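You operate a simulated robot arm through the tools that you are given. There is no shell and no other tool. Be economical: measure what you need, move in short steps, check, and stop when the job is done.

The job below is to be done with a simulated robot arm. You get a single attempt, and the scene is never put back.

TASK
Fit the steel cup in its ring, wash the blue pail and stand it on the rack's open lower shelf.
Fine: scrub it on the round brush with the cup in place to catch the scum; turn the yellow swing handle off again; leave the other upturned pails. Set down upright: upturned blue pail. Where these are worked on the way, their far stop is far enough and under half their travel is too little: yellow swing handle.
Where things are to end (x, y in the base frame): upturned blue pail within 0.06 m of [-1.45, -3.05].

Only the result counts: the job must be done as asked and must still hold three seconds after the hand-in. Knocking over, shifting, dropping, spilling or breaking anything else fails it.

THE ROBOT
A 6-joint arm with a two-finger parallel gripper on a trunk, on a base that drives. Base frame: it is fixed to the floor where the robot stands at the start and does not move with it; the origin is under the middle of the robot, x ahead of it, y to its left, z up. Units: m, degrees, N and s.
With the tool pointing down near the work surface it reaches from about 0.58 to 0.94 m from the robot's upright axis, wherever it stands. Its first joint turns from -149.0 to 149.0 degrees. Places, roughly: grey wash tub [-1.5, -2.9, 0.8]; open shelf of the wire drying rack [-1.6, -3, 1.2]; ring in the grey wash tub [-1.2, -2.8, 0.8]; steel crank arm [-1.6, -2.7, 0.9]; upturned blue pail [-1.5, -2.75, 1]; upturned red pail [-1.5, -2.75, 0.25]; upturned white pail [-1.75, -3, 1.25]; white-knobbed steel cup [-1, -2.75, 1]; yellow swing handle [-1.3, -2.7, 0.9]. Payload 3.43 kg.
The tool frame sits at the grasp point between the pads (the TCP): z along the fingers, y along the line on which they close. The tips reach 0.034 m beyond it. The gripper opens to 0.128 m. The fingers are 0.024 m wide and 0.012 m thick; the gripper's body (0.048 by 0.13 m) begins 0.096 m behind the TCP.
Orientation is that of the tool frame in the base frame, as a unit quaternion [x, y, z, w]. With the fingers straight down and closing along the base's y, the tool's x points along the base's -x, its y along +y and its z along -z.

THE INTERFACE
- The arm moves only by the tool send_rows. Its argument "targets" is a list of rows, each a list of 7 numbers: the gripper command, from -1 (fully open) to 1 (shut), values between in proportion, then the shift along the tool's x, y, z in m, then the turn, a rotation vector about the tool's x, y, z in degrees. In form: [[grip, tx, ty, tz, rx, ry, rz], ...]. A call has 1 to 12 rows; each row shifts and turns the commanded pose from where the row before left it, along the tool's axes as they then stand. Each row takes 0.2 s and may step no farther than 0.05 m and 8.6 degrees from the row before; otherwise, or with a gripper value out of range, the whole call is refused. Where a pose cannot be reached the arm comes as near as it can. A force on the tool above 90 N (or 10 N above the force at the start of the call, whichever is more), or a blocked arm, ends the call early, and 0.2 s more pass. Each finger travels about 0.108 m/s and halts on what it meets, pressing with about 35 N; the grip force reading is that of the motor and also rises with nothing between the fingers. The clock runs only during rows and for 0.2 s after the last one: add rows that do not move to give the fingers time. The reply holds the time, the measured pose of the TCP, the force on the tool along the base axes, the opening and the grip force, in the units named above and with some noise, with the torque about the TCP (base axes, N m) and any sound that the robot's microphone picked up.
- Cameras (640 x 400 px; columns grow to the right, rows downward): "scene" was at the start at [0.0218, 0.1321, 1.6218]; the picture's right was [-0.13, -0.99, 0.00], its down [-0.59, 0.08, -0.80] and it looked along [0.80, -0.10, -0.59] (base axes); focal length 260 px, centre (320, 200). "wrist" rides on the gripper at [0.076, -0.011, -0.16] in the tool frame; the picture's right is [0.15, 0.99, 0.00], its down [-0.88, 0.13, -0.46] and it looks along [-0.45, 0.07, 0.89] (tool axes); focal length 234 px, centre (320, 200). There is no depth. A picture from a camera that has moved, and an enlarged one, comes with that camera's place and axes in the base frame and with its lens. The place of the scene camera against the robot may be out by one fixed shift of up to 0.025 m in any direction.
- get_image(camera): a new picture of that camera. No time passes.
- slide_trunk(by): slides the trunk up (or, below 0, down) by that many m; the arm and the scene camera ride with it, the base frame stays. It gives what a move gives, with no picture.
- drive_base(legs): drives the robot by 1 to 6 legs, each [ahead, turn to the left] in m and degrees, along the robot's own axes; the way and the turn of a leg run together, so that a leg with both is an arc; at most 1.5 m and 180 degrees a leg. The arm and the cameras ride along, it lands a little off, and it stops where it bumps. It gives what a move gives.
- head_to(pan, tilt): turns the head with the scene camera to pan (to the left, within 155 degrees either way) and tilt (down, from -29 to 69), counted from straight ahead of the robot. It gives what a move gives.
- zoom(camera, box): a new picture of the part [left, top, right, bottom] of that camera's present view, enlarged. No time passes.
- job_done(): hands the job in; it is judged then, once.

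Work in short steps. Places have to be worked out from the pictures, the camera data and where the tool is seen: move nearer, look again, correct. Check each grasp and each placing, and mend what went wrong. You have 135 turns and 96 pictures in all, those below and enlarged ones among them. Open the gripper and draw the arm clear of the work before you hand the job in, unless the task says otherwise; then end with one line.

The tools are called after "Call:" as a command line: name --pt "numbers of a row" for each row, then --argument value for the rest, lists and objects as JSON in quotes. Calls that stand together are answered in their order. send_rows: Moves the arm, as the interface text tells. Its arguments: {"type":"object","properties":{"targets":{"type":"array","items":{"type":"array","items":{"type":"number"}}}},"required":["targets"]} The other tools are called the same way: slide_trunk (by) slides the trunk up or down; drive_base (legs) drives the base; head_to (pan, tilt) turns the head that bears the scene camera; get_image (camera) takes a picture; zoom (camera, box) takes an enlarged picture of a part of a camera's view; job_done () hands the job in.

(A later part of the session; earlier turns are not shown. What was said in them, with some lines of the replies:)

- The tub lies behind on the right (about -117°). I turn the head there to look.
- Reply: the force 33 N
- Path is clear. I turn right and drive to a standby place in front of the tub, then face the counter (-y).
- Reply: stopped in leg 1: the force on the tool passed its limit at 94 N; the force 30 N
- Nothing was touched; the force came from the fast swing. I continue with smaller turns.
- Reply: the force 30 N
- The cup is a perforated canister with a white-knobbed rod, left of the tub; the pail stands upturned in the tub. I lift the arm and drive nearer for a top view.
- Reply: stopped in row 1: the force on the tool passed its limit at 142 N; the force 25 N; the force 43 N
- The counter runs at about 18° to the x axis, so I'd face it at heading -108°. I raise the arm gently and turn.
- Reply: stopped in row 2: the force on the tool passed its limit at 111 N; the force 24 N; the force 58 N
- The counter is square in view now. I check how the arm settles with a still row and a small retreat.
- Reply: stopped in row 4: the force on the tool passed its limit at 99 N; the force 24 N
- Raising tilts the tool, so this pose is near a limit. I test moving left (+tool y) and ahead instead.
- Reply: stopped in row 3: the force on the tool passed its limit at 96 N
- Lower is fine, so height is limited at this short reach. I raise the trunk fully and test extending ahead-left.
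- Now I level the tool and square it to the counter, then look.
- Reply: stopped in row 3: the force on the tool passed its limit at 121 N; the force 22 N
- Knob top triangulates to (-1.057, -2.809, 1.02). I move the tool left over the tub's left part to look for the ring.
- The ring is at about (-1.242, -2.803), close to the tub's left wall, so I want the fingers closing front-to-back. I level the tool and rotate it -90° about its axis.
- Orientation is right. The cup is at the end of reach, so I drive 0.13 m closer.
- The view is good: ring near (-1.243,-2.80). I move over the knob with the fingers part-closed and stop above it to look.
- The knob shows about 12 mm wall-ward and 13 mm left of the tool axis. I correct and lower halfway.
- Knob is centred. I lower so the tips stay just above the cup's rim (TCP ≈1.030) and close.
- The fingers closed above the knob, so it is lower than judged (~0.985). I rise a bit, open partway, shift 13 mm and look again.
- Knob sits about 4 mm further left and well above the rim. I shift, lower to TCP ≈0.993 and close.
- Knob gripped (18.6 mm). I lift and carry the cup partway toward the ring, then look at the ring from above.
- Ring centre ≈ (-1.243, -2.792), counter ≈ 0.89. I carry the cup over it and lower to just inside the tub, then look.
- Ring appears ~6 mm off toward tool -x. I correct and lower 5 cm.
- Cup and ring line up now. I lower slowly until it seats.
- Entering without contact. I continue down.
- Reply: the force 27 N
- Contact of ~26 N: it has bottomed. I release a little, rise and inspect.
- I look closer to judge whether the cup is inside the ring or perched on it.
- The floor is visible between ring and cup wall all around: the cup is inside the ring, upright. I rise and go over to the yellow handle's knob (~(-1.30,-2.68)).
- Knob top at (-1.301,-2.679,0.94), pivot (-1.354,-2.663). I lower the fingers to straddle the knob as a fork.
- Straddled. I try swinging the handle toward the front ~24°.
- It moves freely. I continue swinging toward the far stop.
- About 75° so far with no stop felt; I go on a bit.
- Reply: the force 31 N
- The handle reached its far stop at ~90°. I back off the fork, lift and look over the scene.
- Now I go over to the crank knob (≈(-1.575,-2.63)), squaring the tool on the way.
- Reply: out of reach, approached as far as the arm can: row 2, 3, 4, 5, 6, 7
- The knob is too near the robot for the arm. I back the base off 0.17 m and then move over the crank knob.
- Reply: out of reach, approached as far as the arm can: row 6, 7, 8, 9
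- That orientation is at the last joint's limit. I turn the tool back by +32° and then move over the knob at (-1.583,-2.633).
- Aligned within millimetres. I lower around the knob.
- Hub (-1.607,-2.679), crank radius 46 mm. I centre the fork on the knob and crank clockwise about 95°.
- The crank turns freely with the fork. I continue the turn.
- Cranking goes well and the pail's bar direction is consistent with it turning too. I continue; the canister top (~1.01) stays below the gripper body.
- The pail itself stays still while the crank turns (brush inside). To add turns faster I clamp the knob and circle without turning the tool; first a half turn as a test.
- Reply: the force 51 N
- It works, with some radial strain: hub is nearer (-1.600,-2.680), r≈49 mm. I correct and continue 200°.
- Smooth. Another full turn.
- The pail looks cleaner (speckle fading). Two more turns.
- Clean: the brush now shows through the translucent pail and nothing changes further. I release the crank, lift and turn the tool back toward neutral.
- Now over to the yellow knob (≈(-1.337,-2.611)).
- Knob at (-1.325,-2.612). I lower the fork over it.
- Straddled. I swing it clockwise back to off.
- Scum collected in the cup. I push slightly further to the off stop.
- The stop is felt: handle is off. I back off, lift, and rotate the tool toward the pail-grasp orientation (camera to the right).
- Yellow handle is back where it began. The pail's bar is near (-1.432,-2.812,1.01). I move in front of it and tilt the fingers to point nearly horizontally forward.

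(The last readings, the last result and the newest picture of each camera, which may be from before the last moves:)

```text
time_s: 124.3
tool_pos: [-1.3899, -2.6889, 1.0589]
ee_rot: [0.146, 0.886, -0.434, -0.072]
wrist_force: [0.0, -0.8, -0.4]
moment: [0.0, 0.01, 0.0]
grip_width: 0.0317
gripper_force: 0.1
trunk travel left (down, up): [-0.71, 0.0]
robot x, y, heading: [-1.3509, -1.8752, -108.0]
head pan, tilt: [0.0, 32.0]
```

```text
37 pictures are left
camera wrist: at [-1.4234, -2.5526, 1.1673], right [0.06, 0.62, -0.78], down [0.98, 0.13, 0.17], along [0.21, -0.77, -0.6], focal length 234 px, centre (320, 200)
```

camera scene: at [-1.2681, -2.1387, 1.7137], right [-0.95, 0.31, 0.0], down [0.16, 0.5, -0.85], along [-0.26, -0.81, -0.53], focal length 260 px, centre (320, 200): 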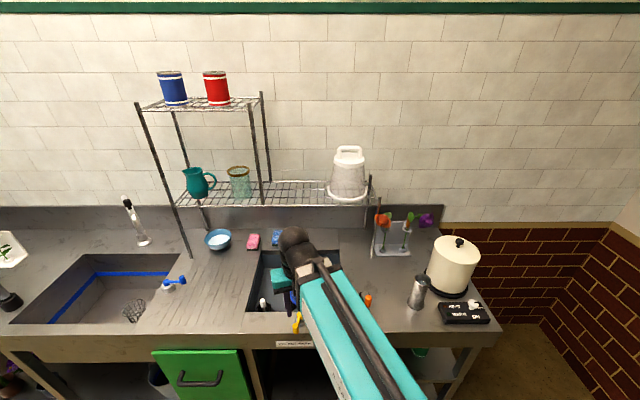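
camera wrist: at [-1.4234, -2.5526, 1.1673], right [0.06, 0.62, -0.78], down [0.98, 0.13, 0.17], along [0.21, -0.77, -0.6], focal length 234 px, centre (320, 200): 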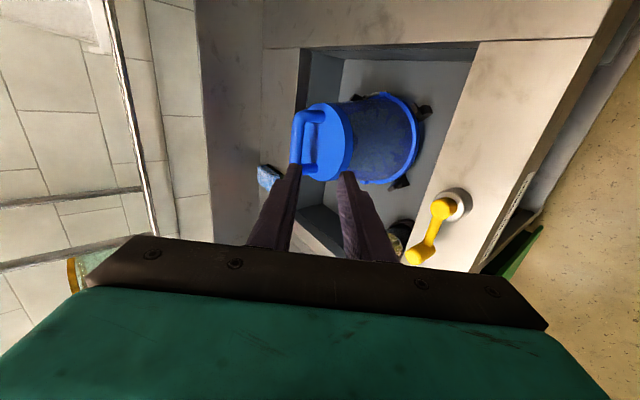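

Tilt at 52°; I finish tilting to ~85° and look.

Call:
send_rows --pt "0.5 0.005 0 0 5 0 0" --pt "0.5 0.005 0 0 8 0 0" --pt "0.5 0 0 0 8 0 0" --pt "0.5 0 0 0 8 0 0" --pt "0.5 0 0 0 4 0 0" --pt "0.5 0 0 0 0 0 0"

Call:
get_image --camera "wrist"

Call:
zoom --camera "scene" --box '[220, 150, 420, 290]'

```text
time_s: 125.7
tool_pos: [-1.3997, -2.6867, 1.0598]
ee_rot: [0.119, 0.726, -0.668, -0.111]
wrist_force: [0.1, 0.9, 0.3]
moment: [0.01, -0.01, 0.0]
grip_width: 0.0322
gripper_force: 0.0
trunk travel left (down, up): [-0.71, 0.0]
robot x, y, heading: [-1.3465, -1.871, -108.1]
head pan, tilt: [0.0, 32.0]
```

```text
36 pictures are left
camera wrist: at [-1.4202, -2.5128, 1.0845], right [-0.11, 0.13, -0.99], down [0.98, 0.16, -0.09], along [0.14, -0.98, -0.14], focal length 234 px, centre (320, 200)
```

wrist: 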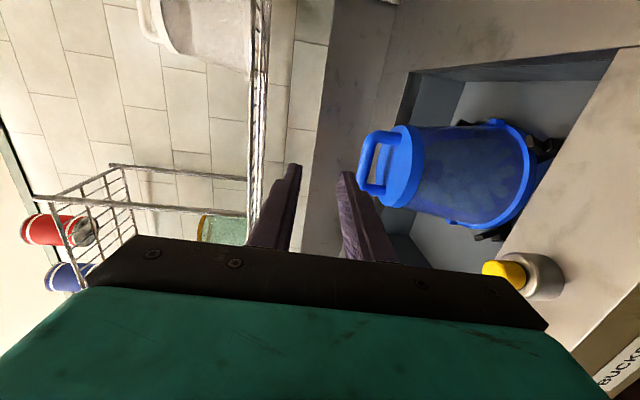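

```text
2.86 times, centred on (320, 220) of scene
camera zoom: at [-1.2155, -1.9761, 1.7137], right [-0.95, 0.31, 0.0], down [0.16, 0.5, -0.85], along [-0.26, -0.81, -0.53], focal length 742 px, centre (320, 143)
```

zoom: 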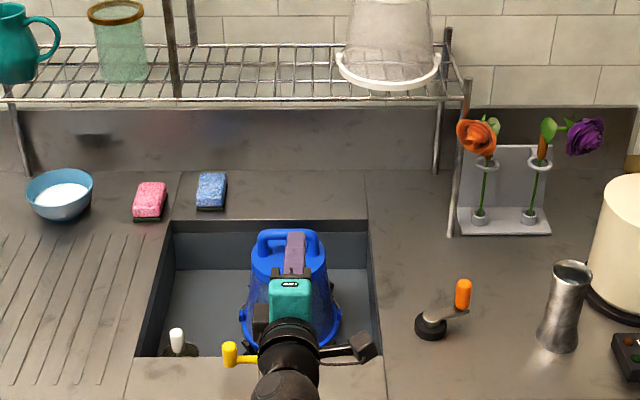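

Bar triangulates to about (-1.434,-2.84,0.972). I settle for fingers 20° below horizontal (keeps the wrist clear of the tap) and move to 10 cm before the bar.

Call:
send_rows --pt "0.5 0 0 0 -5 0 0" --pt "0.5 0 0 0 -7 0 0" --pt "0.5 0 0 0 -3.3 0 0" --pt "0.5 -0.005 0.008 0.017 0 0 0" --pt "0.5 -0.006 0.011 0.025 0 0 0" --pt "0.5 -0.006 0.011 0.022 0 0 0" --pt "0.5 0 0 0 0 0 0"

Call:
get_image --camera "wrist"

Call:
zoom --camera "scene" --box '[260, 190, 380, 270]'

```text
time_s: 127.3
tool_pos: [-1.4009, -2.7373, 1.008]
ee_rot: [0.134, 0.809, -0.564, -0.094]
wrist_force: [-1.1, -0.8, -0.2]
moment: [0.02, 0.01, 0.02]
grip_width: 0.0318
gripper_force: 0.2
trunk travel left (down, up): [-0.71, 0.0]
robot x, y, heading: [-1.35, -1.8748, -107.8]
head pan, tilt: [0.0, 32.0]
```

```text
34 pictures are left
camera wrist: at [-1.4252, -2.5757, 1.0738], right [-0.03, 0.37, -0.93], down [0.99, 0.16, 0.03], along [0.16, -0.91, -0.37], focal length 234 px, centre (320, 200)
```

wrist: 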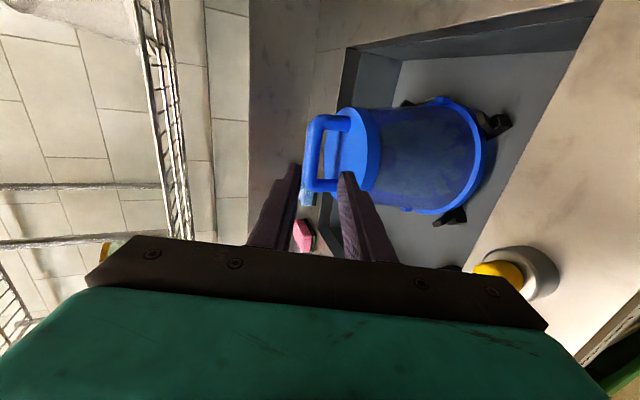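

```text
5.00 times, centred on (320, 230) of scene
camera zoom: at [-1.2155, -1.9759, 1.7137], right [-0.95, 0.31, 0.0], down [0.16, 0.5, -0.85], along [-0.26, -0.81, -0.53], focal length 1299 px, centre (320, 50)
```

zoom: 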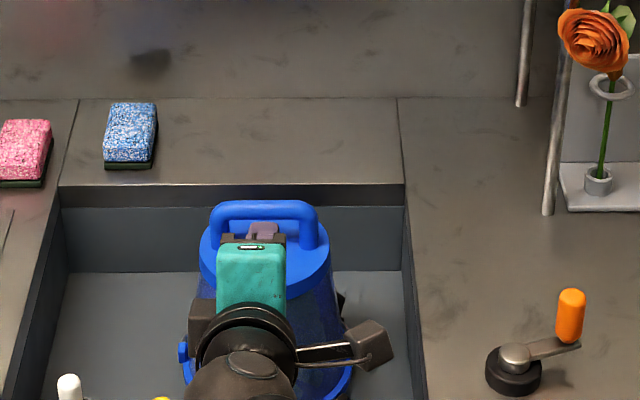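

Nearly in line; bar ~5 mm higher than the tool axis. I correct and advance 6 cm.

Call:
send_rows --pt "0.5 0 -0.005 0.01 0 0 0" --pt "0.5 0 0 0.02 0 0 0" --pt "0.5 0 0 0.02 0 0 0" --pt "0.5 0 0 0.01 0 0 0" --pt "0.5 0 0 0 0 0 0"

Call:
zoom --camera "wrist" --box '[220, 70, 420, 230]'

```text
time_s: 128.5
tool_pos: [-1.4197, -2.7934, 0.9934]
ee_rot: [0.135, 0.809, -0.564, -0.095]
wrist_force: [0.0, -0.2, -0.2]
moment: [0.01, 0.03, 0.0]
grip_width: 0.032
gripper_force: 0.0
trunk travel left (down, up): [-0.71, 0.0]
robot x, y, heading: [-1.3473, -1.8724, -107.9]
head pan, tilt: [0.0, 32.0]
```

```text
2.50 times, centred on (320, 150) of wrist
camera zoom: at [-1.4439, -2.631, 1.0603], right [-0.03, 0.37, -0.93], down [0.99, 0.16, 0.03], along [0.16, -0.91, -0.37], focal length 585 px, centre (320, 325)
```

zoom: 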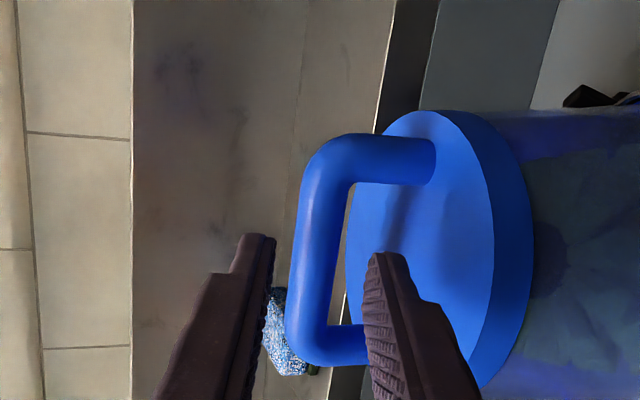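

Bar lies between the finger planes and centred. I advance 38 mm so the lower finger enters the loop.

Call:
send_rows --pt "0.5 0 -0.001 0.008 0 0 0" --pt "0.5 0 0 0.012 0 0 0" --pt "0.5 0 0 0.012 0 0 0" --pt "0.5 0 0 0.006 0 0 0" --pt "0.5 0 0 0 0 0 0"

Call:
zoom --camera "wrist" --box '[220, 70, 420, 230]'

```text
time_s: 129.7
tool_pos: [-1.4302, -2.8292, 0.9809]
ee_rot: [0.134, 0.809, -0.564, -0.095]
wrist_force: [0.0, 0.2, 0.0]
moment: [-0.02, 0.01, -0.02]
grip_width: 0.032
gripper_force: 0.2
trunk travel left (down, up): [-0.71, 0.0]
robot x, y, heading: [-1.352, -1.8735, -108.0]
head pan, tilt: [0.0, 32.0]
```

```text
2.50 times, centred on (320, 150) of wrist
camera zoom: at [-1.4548, -2.6661, 1.0468], right [-0.03, 0.37, -0.93], down [0.99, 0.16, 0.03], along [0.16, -0.91, -0.37], focal length 585 px, centre (320, 325)
```

zoom: 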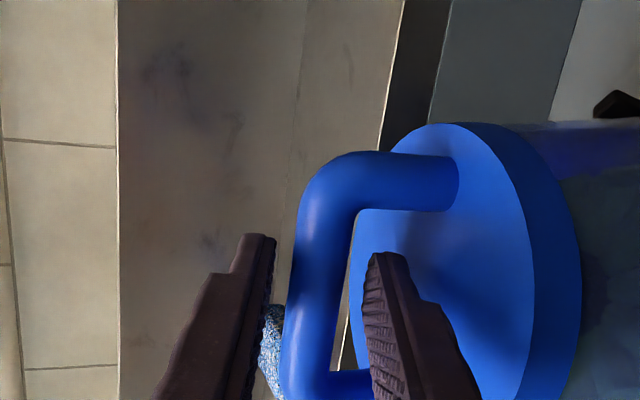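

Bar is ~2 cm ahead of the TCP; 8 mm more, then close.

Call:
send_rows --pt "0.5 0 0 0.005 0 0 0" --pt "0.5 0 0 0.003 0 0 0" --pt "0.9 0 0 0 0 0 0" --pt "0.95 0 0 0 0 0 0" --pt "0.95 0 0 0 0 0 0"

Call:
zoom --camera "wrist" --box '[220, 70, 420, 230]'

```text
time_s: 130.9
tool_pos: [-1.4346, -2.836, 0.9794]
ee_rot: [0.135, 0.809, -0.564, -0.095]
wrist_force: [-1.9, 0.3, 1.0]
moment: [0.1, 0.4, 0.02]
grip_width: 0.0172
gripper_force: 35.1
trunk travel left (down, up): [-0.71, 0.0]
robot x, y, heading: [-1.3452, -1.8701, -108.1]
head pan, tilt: [0.0, 32.0]
```

```text
2.50 times, centred on (320, 150) of wrist
camera zoom: at [-1.4577, -2.6734, 1.0452], right [-0.03, 0.37, -0.93], down [0.99, 0.16, 0.03], along [0.16, -0.91, -0.37], focal length 585 px, centre (320, 325)
```

zoom: 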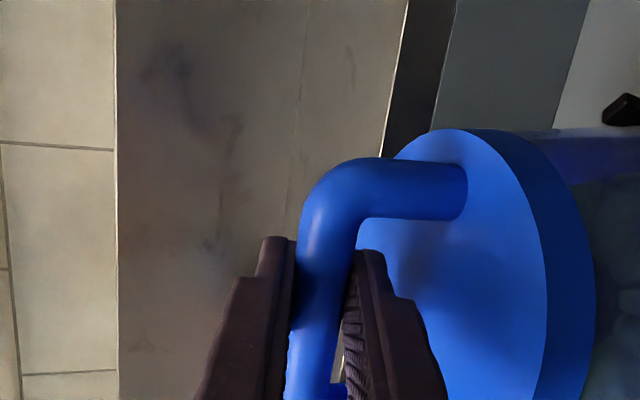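

Bar gripped (17 mm). I lift slowly straight up 3 cm first to check.

Call:
send_rows --pt "0.95 0 -0.0047 -0.0017 0 0 0" --pt "0.95 0 -0.0094 -0.0034 0 0 0" --pt "0.95 0 -0.0094 -0.0034 0 0 0" --pt "0.95 0 -0.0094 -0.0034 0 0 0" --pt "0.95 0 0 0 0 0 0"

Call:
get_image --camera "wrist"

```text
time_s: 132.1
tool_pos: [-1.4321, -2.836, 1.013]
ee_rot: [0.134, 0.809, -0.564, -0.094]
wrist_force: [-0.1, -0.1, -2.4]
moment: [0.01, 0.0, 0.0]
grip_width: 0.0172
gripper_force: 34.6
trunk travel left (down, up): [-0.71, 0.0]
robot x, y, heading: [-1.3489, -1.8729, -107.7]
head pan, tilt: [0.0, 32.0]
```

```text
29 pictures are left
camera wrist: at [-1.457, -2.6738, 1.08], right [-0.03, 0.37, -0.93], down [0.99, 0.16, 0.03], along [0.16, -0.91, -0.37], focal length 234 px, centre (320, 200)
```

wrist: 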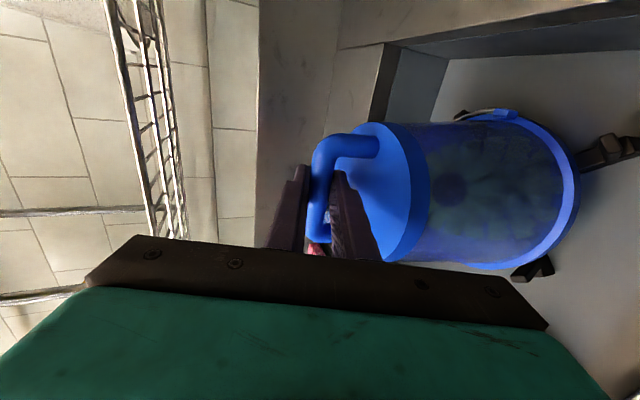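

The pail lifts easily (2.4 N). I lift 13 cm more.

Call:
send_rows --pt "0.95 0 -0.0094 -0.0034 0 0 0" --pt "0.95 0 -0.0188 -0.0068 0 0 0" --pt "0.95 0 -0.0188 -0.0068 0 0 0" --pt "0.95 0 -0.0188 -0.0068 0 0 0" --pt "0.95 0 -0.0188 -0.0068 0 0 0" --pt "0.95 0 -0.0188 -0.0068 0 0 0" --pt "0.95 0 -0.0141 -0.0051 0 0 0" --pt "0.95 0 -0.0047 -0.0017 0 0 0" --pt "0.95 0 0 0 0 0 0"

Call:
get_image --camera "scene"

```text
time_s: 134.1
tool_pos: [-1.4326, -2.8362, 1.1418]
ee_rot: [0.134, 0.81, -0.564, -0.094]
wrist_force: [0.2, 0.3, -1.9]
moment: [0.04, 0.04, 0.01]
grip_width: 0.0172
gripper_force: 35.0
trunk travel left (down, up): [-0.71, 0.0]
robot x, y, heading: [-1.3474, -1.8736, -108.0]
head pan, tilt: [0.0, 32.0]
```

```text
28 pictures are left
camera scene: at [-1.2155, -1.9765, 1.7137], right [-0.95, 0.31, 0.0], down [0.16, 0.5, -0.85], along [-0.26, -0.81, -0.53], focal length 260 px, centre (320, 200)
```

scene: 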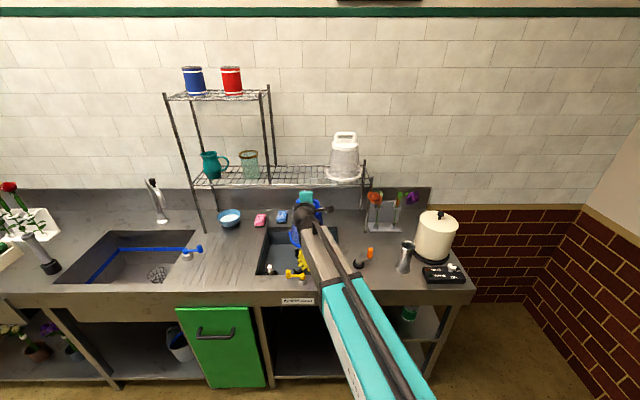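

I raise 6 cm more (rim still below the shelf), then back the base 0.13 m so the pail clears the shelf front.

Call:
send_rows --pt "0.95 0 -0.0094 -0.0034 0 0 0" --pt "0.95 0 -0.0188 -0.0068 0 0 0" --pt "0.95 0 -0.0188 -0.0068 0 0 0" --pt "0.95 0 -0.0094 -0.0034 0 0 0" --pt "0.95 0 0 0 0 0 0"

Call:
drive_base --legs '[[-0.13, 0]]'

Call:
send_rows --pt "0.95 0 -0.0094 -0.0034 0 0 0" --pt "0.95 0 -0.0188 -0.0068 0 0 0" --pt "0.95 0 -0.0235 -0.0086 0 0 0" --pt "0.95 0 -0.0235 -0.0086 0 0 0" --pt "0.95 0 -0.0235 -0.0086 0 0 0" --pt "0.95 0 -0.0235 -0.0086 0 0 0" --pt "0.95 0 -0.0235 -0.0086 0 0 0" --pt "0.95 0 -0.0235 -0.0086 0 0 0" --pt "0.95 0 -0.0188 -0.0068 0 0 0" --pt "0.95 0 -0.0094 -0.0034 0 0 0" --pt "0.95 0 0 0 0 0 0"

Call:
get_image --camera "scene"

```text
time_s: 135.3
tool_pos: [-1.4321, -2.8366, 1.2031]
ee_rot: [0.134, 0.81, -0.564, -0.094]
wrist_force: [0.7, -0.3, -2.8]
moment: [0.02, 0.0, 0.02]
grip_width: 0.017
gripper_force: 34.8
trunk travel left (down, up): [-0.71, 0.0]
robot x, y, heading: [-1.3448, -1.8729, -108.0]
head pan, tilt: [0.0, 32.0]
```

```text
time_s: 136.7
tool_pos: [-1.3956, -2.7086, 1.2033]
ee_rot: [0.135, 0.809, -0.564, -0.096]
wrist_force: [-0.1, 0.3, -1.7]
moment: [0.01, -0.02, 0.04]
grip_width: 0.0173
gripper_force: 34.8
trunk travel left (down, up): [-0.71, 0.0]
robot x, y, heading: [-1.3051, -1.7502, -108.2]
head pan, tilt: [0.0, 32.0]
```

```text
time_s: 139.1
tool_pos: [-1.3965, -2.7113, 1.4137]
ee_rot: [0.136, 0.81, -0.563, -0.095]
wrist_force: [0.4, 0.0, -2.0]
moment: [0.04, 0.03, 0.0]
grip_width: 0.017
gripper_force: 35.1
trunk travel left (down, up): [-0.71, 0.0]
robot x, y, heading: [-1.3064, -1.7501, -108.5]
head pan, tilt: [0.0, 32.0]
```

```text
27 pictures are left
camera scene: at [-1.1749, -1.8511, 1.7137], right [-0.95, 0.31, 0.0], down [0.16, 0.5, -0.85], along [-0.26, -0.81, -0.53], focal length 260 px, centre (320, 200)
```

scene: 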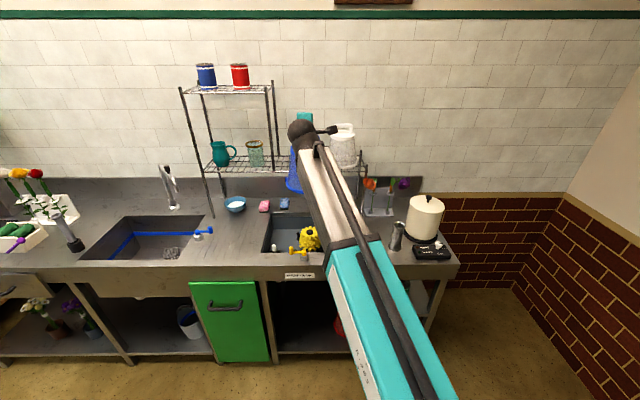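

Call:
zoom --camera "scene" --box '[170, 60, 390, 210]'

Call:
get_image --camera "wrist"

```text
2.67 times, centred on (280, 135) of scene
camera zoom: at [-1.1749, -1.8511, 1.7137], right [-0.95, 0.31, 0.0], down [0.16, 0.5, -0.85], along [-0.26, -0.81, -0.53], focal length 693 px, centre (427, 373)
```

zoom: 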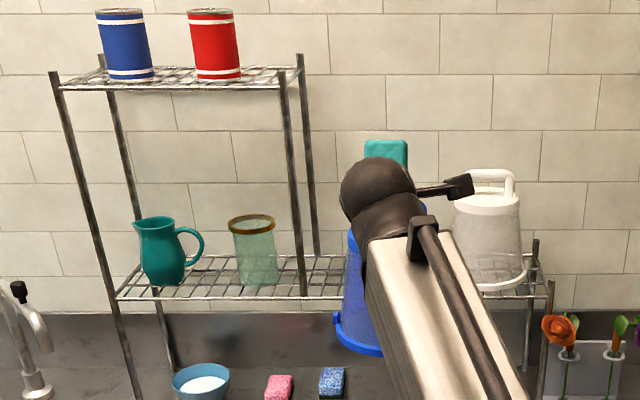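

```text
25 pictures are left
camera wrist: at [-1.4203, -2.5488, 1.4799], right [-0.03, 0.37, -0.93], down [0.99, 0.16, 0.03], along [0.16, -0.91, -0.37], focal length 234 px, centre (320, 200)
```

wrist: 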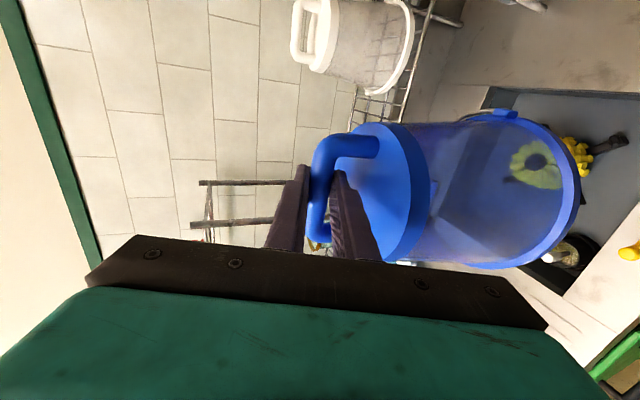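

Shelf works out at z≈1.155, mid-depth at the target, and the pail's bar-to-rim height ≈0.19. I raise a little more, then drive 0.22 m ahead.

Call:
send_rows --pt "0.95 0 -0.0094 -0.0034 0 0 0" --pt "0.95 0 -0.0188 -0.0068 0 0 0" --pt "0.95 0 -0.0094 -0.0034 0 0 0" --pt "0.95 0 0 0 0 0 0"

Call:
drive_base --legs '[[0.12, 0], [0.1, 0]]'

Call:
get_image --camera "wrist"

Call:
get_image --camera "scene"

```text
time_s: 140.1
tool_pos: [-1.3951, -2.7109, 1.4547]
ee_rot: [0.136, 0.809, -0.564, -0.096]
wrist_force: [-0.4, -0.1, -3.4]
moment: [0.04, 0.05, 0.01]
grip_width: 0.0173
gripper_force: 35.1
trunk travel left (down, up): [-0.71, 0.0]
robot x, y, heading: [-1.3051, -1.749, -107.9]
head pan, tilt: [0.0, 32.0]
```

```text
time_s: 142.2
tool_pos: [-1.4669, -2.9244, 1.4516]
ee_rot: [0.136, 0.81, -0.563, -0.096]
wrist_force: [-0.3, -0.7, -2.8]
moment: [0.0, 0.02, 0.03]
grip_width: 0.0171
gripper_force: 35.7
trunk travel left (down, up): [-0.71, 0.0]
robot x, y, heading: [-1.3747, -1.9591, -108.3]
head pan, tilt: [0.0, 32.0]
```

```text
24 pictures are left
camera wrist: at [-1.4909, -2.7622, 1.5189], right [-0.03, 0.37, -0.93], down [0.99, 0.16, 0.03], along [0.16, -0.91, -0.37], focal length 234 px, centre (320, 200)
```

wrist: 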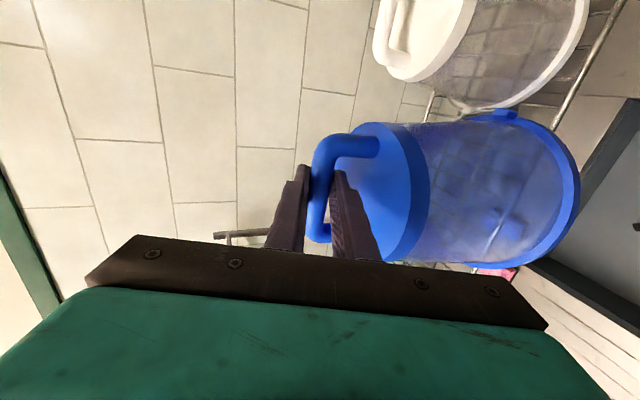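

```text
23 pictures are left
camera scene: at [-1.2453, -2.0664, 1.7136], right [-0.95, 0.31, 0.0], down [0.17, 0.51, -0.85], along [-0.26, -0.8, -0.53], focal length 260 px, centre (320, 200)
```

scene: 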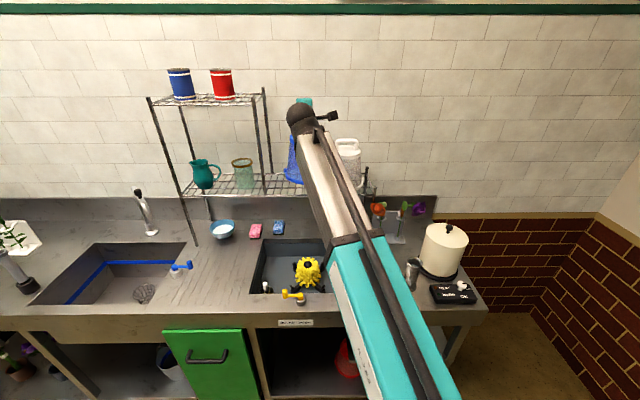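

Clear. I move the pail left 55 mm and in 105 mm over the target spot.

Call:
send_rows --pt "0.95 -0.006 -0.003 0.008 0 0 0" --pt "0.95 -0.01 -0.0058 0.016 0 0 0" --pt "0.95 -0.011 -0.0062 0.017 0 0 0" --pt "0.95 -0.011 -0.0062 0.017 0 0 0" --pt "0.95 -0.01 -0.0062 0.017 0 0 0" --pt "0.95 -0.006 -0.0055 0.015 0 0 0" --pt "0.95 -0.002 -0.003 0.0085 0 0 0" --pt "0.95 0 0 0 0 0 0"

Call:
get_image --camera "wrist"

Call:
zoom --camera "scene" --box '[210, 80, 390, 210]'

```text
time_s: 144.1
tool_pos: [-1.4473, -3.0405, 1.4519]
ee_rot: [0.136, 0.809, -0.564, -0.095]
wrist_force: [0.3, -0.4, -1.3]
moment: [0.07, 0.01, 0.03]
grip_width: 0.0173
gripper_force: 35.2
trunk travel left (down, up): [-0.71, 0.0]
robot x, y, heading: [-1.3775, -1.9553, -108.4]
head pan, tilt: [0.0, 32.0]
```

```text
22 pictures are left
camera wrist: at [-1.4706, -2.8786, 1.5185], right [-0.03, 0.37, -0.93], down [0.99, 0.16, 0.03], along [0.16, -0.91, -0.37], focal length 234 px, centre (320, 200)
```

wrist: 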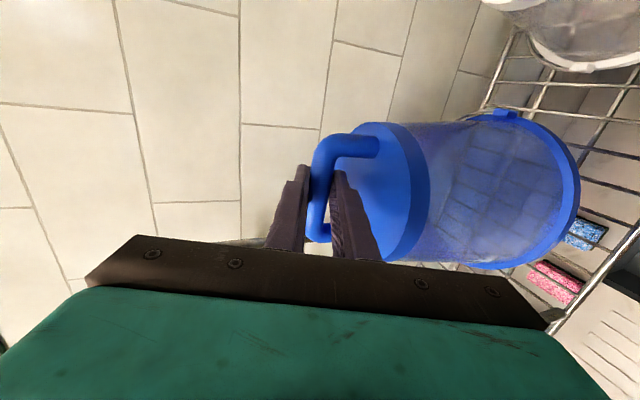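

```text
3.08 times, centred on (300, 145) of scene
camera zoom: at [-1.2446, -2.0639, 1.7137], right [-0.95, 0.31, 0.0], down [0.17, 0.5, -0.85], along [-0.26, -0.81, -0.53], focal length 800 px, centre (382, 369)
```

zoom: 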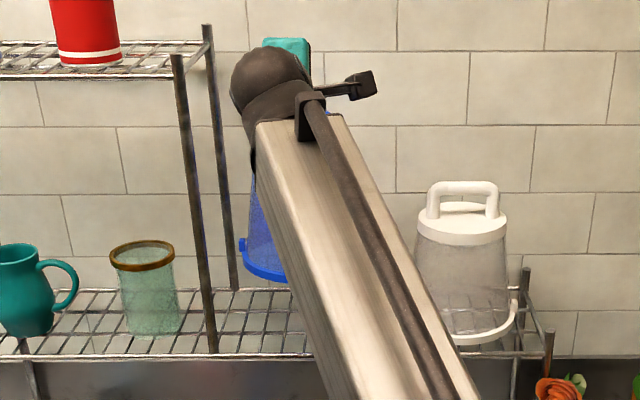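

Over the spot, clear of the post and the white pail. I lower 7 cm and then slowly to contact.

Call:
send_rows --pt "0.95 0 0.0094 0.0034 0 0 0" --pt "0.95 0 0.0188 0.0068 0 0 0" --pt "0.95 0 0.0188 0.0068 0 0 0" --pt "0.95 0 0.0141 0.0051 0 0 0" --pt "0.95 0 0.0047 0.0017 0 0 0" --pt "0.95 0 0 0 0 0 0"

Call:
get_image --camera "wrist"

Call:
zoom --camera "scene" --box '[210, 80, 390, 210]'

```text
time_s: 145.4
tool_pos: [-1.4482, -3.0401, 1.3835]
ee_rot: [0.136, 0.809, -0.564, -0.096]
wrist_force: [0.1, 0.4, -2.9]
moment: [0.05, 0.02, 0.04]
grip_width: 0.0174
gripper_force: 34.4
trunk travel left (down, up): [-0.71, 0.0]
robot x, y, heading: [-1.379, -1.9588, -108.2]
head pan, tilt: [0.0, 32.0]
```

```text
20 pictures are left
camera wrist: at [-1.4722, -2.8771, 1.4498], right [-0.03, 0.37, -0.93], down [0.99, 0.16, 0.03], along [0.16, -0.91, -0.37], focal length 234 px, centre (320, 200)
```

wrist: 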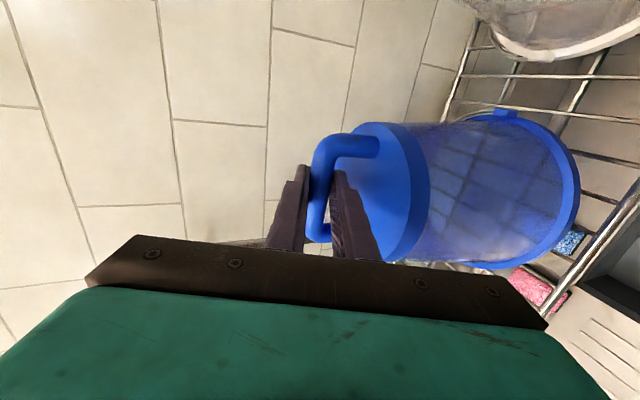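

```text
3.08 times, centred on (300, 145) of scene
camera zoom: at [-1.2446, -2.064, 1.7137], right [-0.95, 0.31, 0.0], down [0.17, 0.5, -0.85], along [-0.26, -0.81, -0.53], focal length 800 px, centre (382, 369)
```

zoom: 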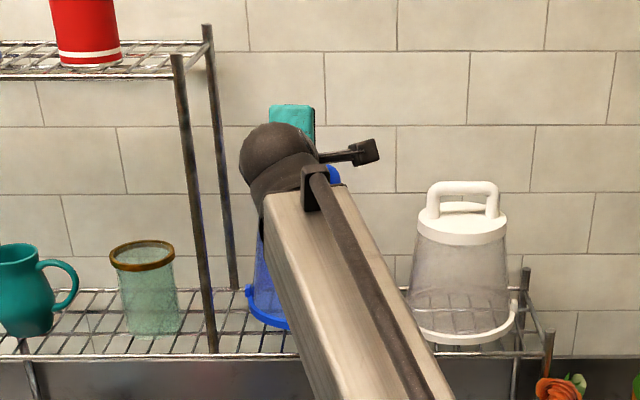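

Call:
send_rows --pt "0.95 0 0.0056 0.0021 0 0 0" --pt "0.95 0 0.0056 0.0021 0 0 0" --pt "0.95 0 0.0056 0.0021 0 0 0" --pt "0.95 0 0.0047 0.0017 0 0 0" --pt "0.95 0 0 0 0 0 0"

```text
time_s: 146.7
tool_pos: [-1.4487, -3.0389, 1.3601]
ee_rot: [0.136, 0.81, -0.563, -0.096]
wrist_force: [0.2, 1.0, -2.1]
moment: [0.01, 0.01, 0.02]
grip_width: 0.0172
gripper_force: 35.0
trunk travel left (down, up): [-0.71, 0.0]
robot x, y, heading: [-1.3764, -1.9612, -108.5]
head pan, tilt: [0.0, 32.0]
```

Still hanging; continuing in small steps.

Call:
send_rows --pt "0.95 0 0.0038 0.0014 0 0 0" --pt "0.95 0 0.0038 0.0014 0 0 0" --pt "0.95 0 0.0038 0.0014 0 0 0" --pt "0.95 0 0 0 0 0 0"

Call:
get_image --camera "wrist"

```text
time_s: 147.7
tool_pos: [-1.4457, -3.0375, 1.3555]
ee_rot: [0.133, 0.806, -0.569, -0.096]
wrist_force: [2.9, -7.9, 31.7]
moment: [-0.01, 0.85, 0.16]
grip_width: 0.0174
gripper_force: 34.7
trunk travel left (down, up): [-0.71, 0.0]
robot x, y, heading: [-1.378, -1.9609, -108.1]
head pan, tilt: [0.0, 32.0]
```

```text
18 pictures are left
camera wrist: at [-1.4697, -2.8755, 1.4209], right [-0.03, 0.36, -0.93], down [0.99, 0.16, 0.03], along [0.16, -0.92, -0.36], focal length 234 px, centre (320, 200)
```

wrist: 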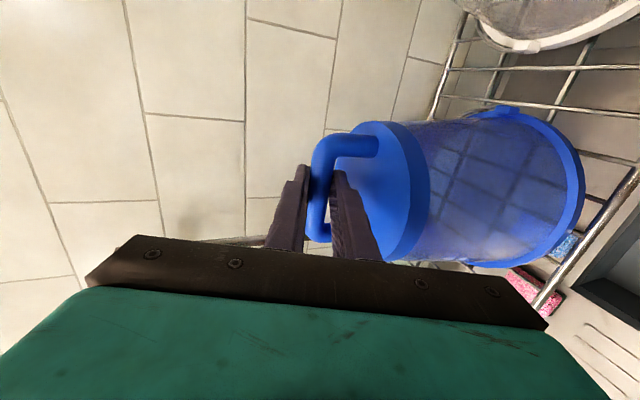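

Contact at 32 N: seated, with the rim inside the front rail. I relieve the press, open slightly, and back straight out.

Call:
send_rows --pt "0.95 0 -0.0038 -0.0014 0 0 0" --pt "0.95 0 -0.0028 -0.001 0 0 0" --pt "0.95 0 0 0 0 0 0" --pt "0.5 0 0 0 0 0 0" --pt "0.5 0 0 0 0 0 0" --pt "0.5 0 0 0 0 0 0"

Call:
zoom --camera "wrist" --box '[220, 60, 620, 310]'

```text
time_s: 149.1
tool_pos: [-1.4478, -3.039, 1.3537]
ee_rot: [0.136, 0.809, -0.563, -0.096]
wrist_force: [0.7, 0.3, -0.1]
moment: [-0.04, 0.02, 0.01]
grip_width: 0.032
gripper_force: 0.1
trunk travel left (down, up): [-0.71, 0.0]
robot x, y, heading: [-1.3777, -1.9611, -107.9]
head pan, tilt: [0.0, 32.0]
```

```text
1.60 times, centred on (420, 185) of wrist
camera zoom: at [-1.4712, -2.8769, 1.4207], right [-0.03, 0.37, -0.93], down [0.99, 0.16, 0.03], along [0.16, -0.91, -0.37], focal length 375 px, centre (160, 224)
```

zoom: 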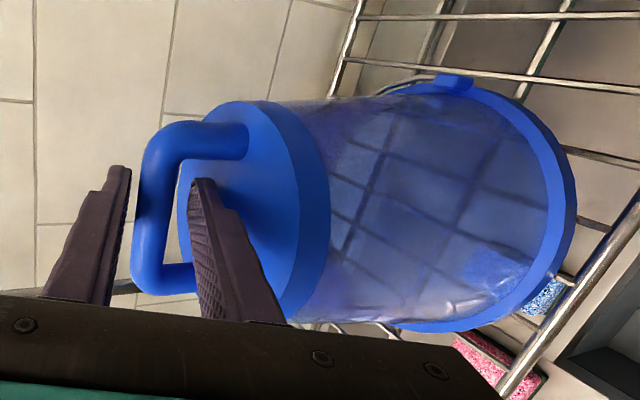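

Fingers free on both sides of the bar. I back straight out along the tool axis.

Call:
send_rows --pt "0.5 0 0 -0.008 0 0 0" --pt "0.5 0 0 -0.015 0 0 0" --pt "0.5 0 0 -0.02 0 0 0" --pt "0.5 0 0 -0.025 0 0 0" --pt "0.5 0 0 -0.025 0 0 0" --pt "0.5 0 0 -0.015 0 0 0" --pt "0.5 0 0 0 0 0 0"

Call:
drive_base --legs '[[-0.25, 0]]'

Call:
get_image --camera "wrist"

Call:
get_image --camera "scene"

```text
time_s: 150.7
tool_pos: [-1.4151, -2.9432, 1.3922]
ee_rot: [0.136, 0.809, -0.563, -0.095]
wrist_force: [0.9, -0.4, -0.3]
moment: [0.02, 0.01, 0.02]
grip_width: 0.032
gripper_force: 0.1
trunk travel left (down, up): [-0.71, 0.0]
robot x, y, heading: [-1.38, -1.9608, -108.3]
head pan, tilt: [0.0, 32.0]
```

```text
time_s: 152.7
tool_pos: [-1.3372, -2.7028, 1.3934]
ee_rot: [0.138, 0.808, -0.564, -0.097]
wrist_force: [0.0, 0.2, 0.8]
moment: [0.03, -0.03, 0.02]
grip_width: 0.0319
gripper_force: 0.1
trunk travel left (down, up): [-0.71, 0.0]
robot x, y, heading: [-1.2969, -1.72, -108.2]
head pan, tilt: [0.0, 32.0]
```

```text
16 pictures are left
camera wrist: at [-1.361, -2.5411, 1.4602], right [-0.03, 0.37, -0.93], down [0.99, 0.16, 0.03], along [0.16, -0.92, -0.37], focal length 234 px, centre (320, 200)
```

wrist: 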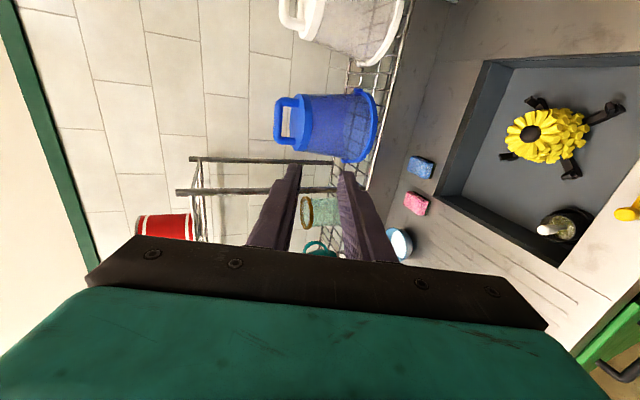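

```text
15 pictures are left
camera scene: at [-1.1658, -1.8236, 1.7138], right [-0.95, 0.31, 0.0], down [0.17, 0.5, -0.85], along [-0.27, -0.81, -0.53], focal length 260 px, centre (320, 200)
```

scene: 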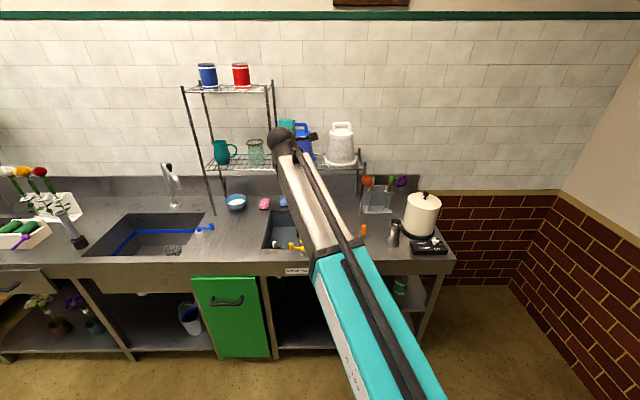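

The pail stands on the shelf at about (-1.451,-3.048). I open the gripper and check the tap and cup once more.

Call:
send_rows --pt "-0.5 0 0 -0.01 0 0 0" --pt "-1 0 0 -0.01 0 0 0" --pt "-1 0 0 0 0 0 0" --pt "-1 0 0 0 0 0 0"

Call:
drive_base --legs '[[-0.25, 0]]'

Call:
zoom --camera "scene" --box '[190, 90, 390, 260]'

```text
time_s: 153.7
tool_pos: [-1.3316, -2.6867, 1.4]
ee_rot: [0.137, 0.808, -0.564, -0.097]
wrist_force: [0.1, -0.3, 0.2]
moment: [0.0, -0.01, -0.02]
grip_width: 0.1281
gripper_force: 0.1
trunk travel left (down, up): [-0.71, 0.0]
robot x, y, heading: [-1.2973, -1.7204, -108.4]
head pan, tilt: [0.0, 32.0]
```

```text
time_s: 155.6
tool_pos: [-1.2547, -2.4518, 1.4007]
ee_rot: [0.137, 0.808, -0.565, -0.097]
wrist_force: [0.3, 0.4, 0.2]
moment: [0.0, -0.04, -0.03]
grip_width: 0.128
gripper_force: 0.0
trunk travel left (down, up): [-0.71, 0.0]
robot x, y, heading: [-1.2201, -1.4841, -108.3]
head pan, tilt: [0.0, 32.0]
```

```text
2.35 times, centred on (290, 175) of scene
camera zoom: at [-1.0884, -1.5891, 1.7138], right [-0.95, 0.31, 0.0], down [0.17, 0.5, -0.85], along [-0.27, -0.81, -0.53], focal length 612 px, centre (391, 259)
```

zoom: 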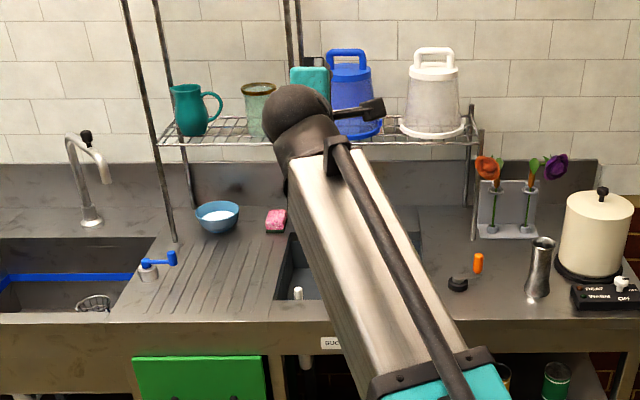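

The pail stands upright on the open shelf, the cup is in its ring, the tap was seen back at its off position, and the arm is clear. I hand in.

Call:
job_done

```text
The job is handed in.
```

The cup is in its ring, the blue pail is scrubbed and standing upright on the open lower shelf at about [-1.45, -3.05], and the yellow handle is turned off. The other pails were left alone.
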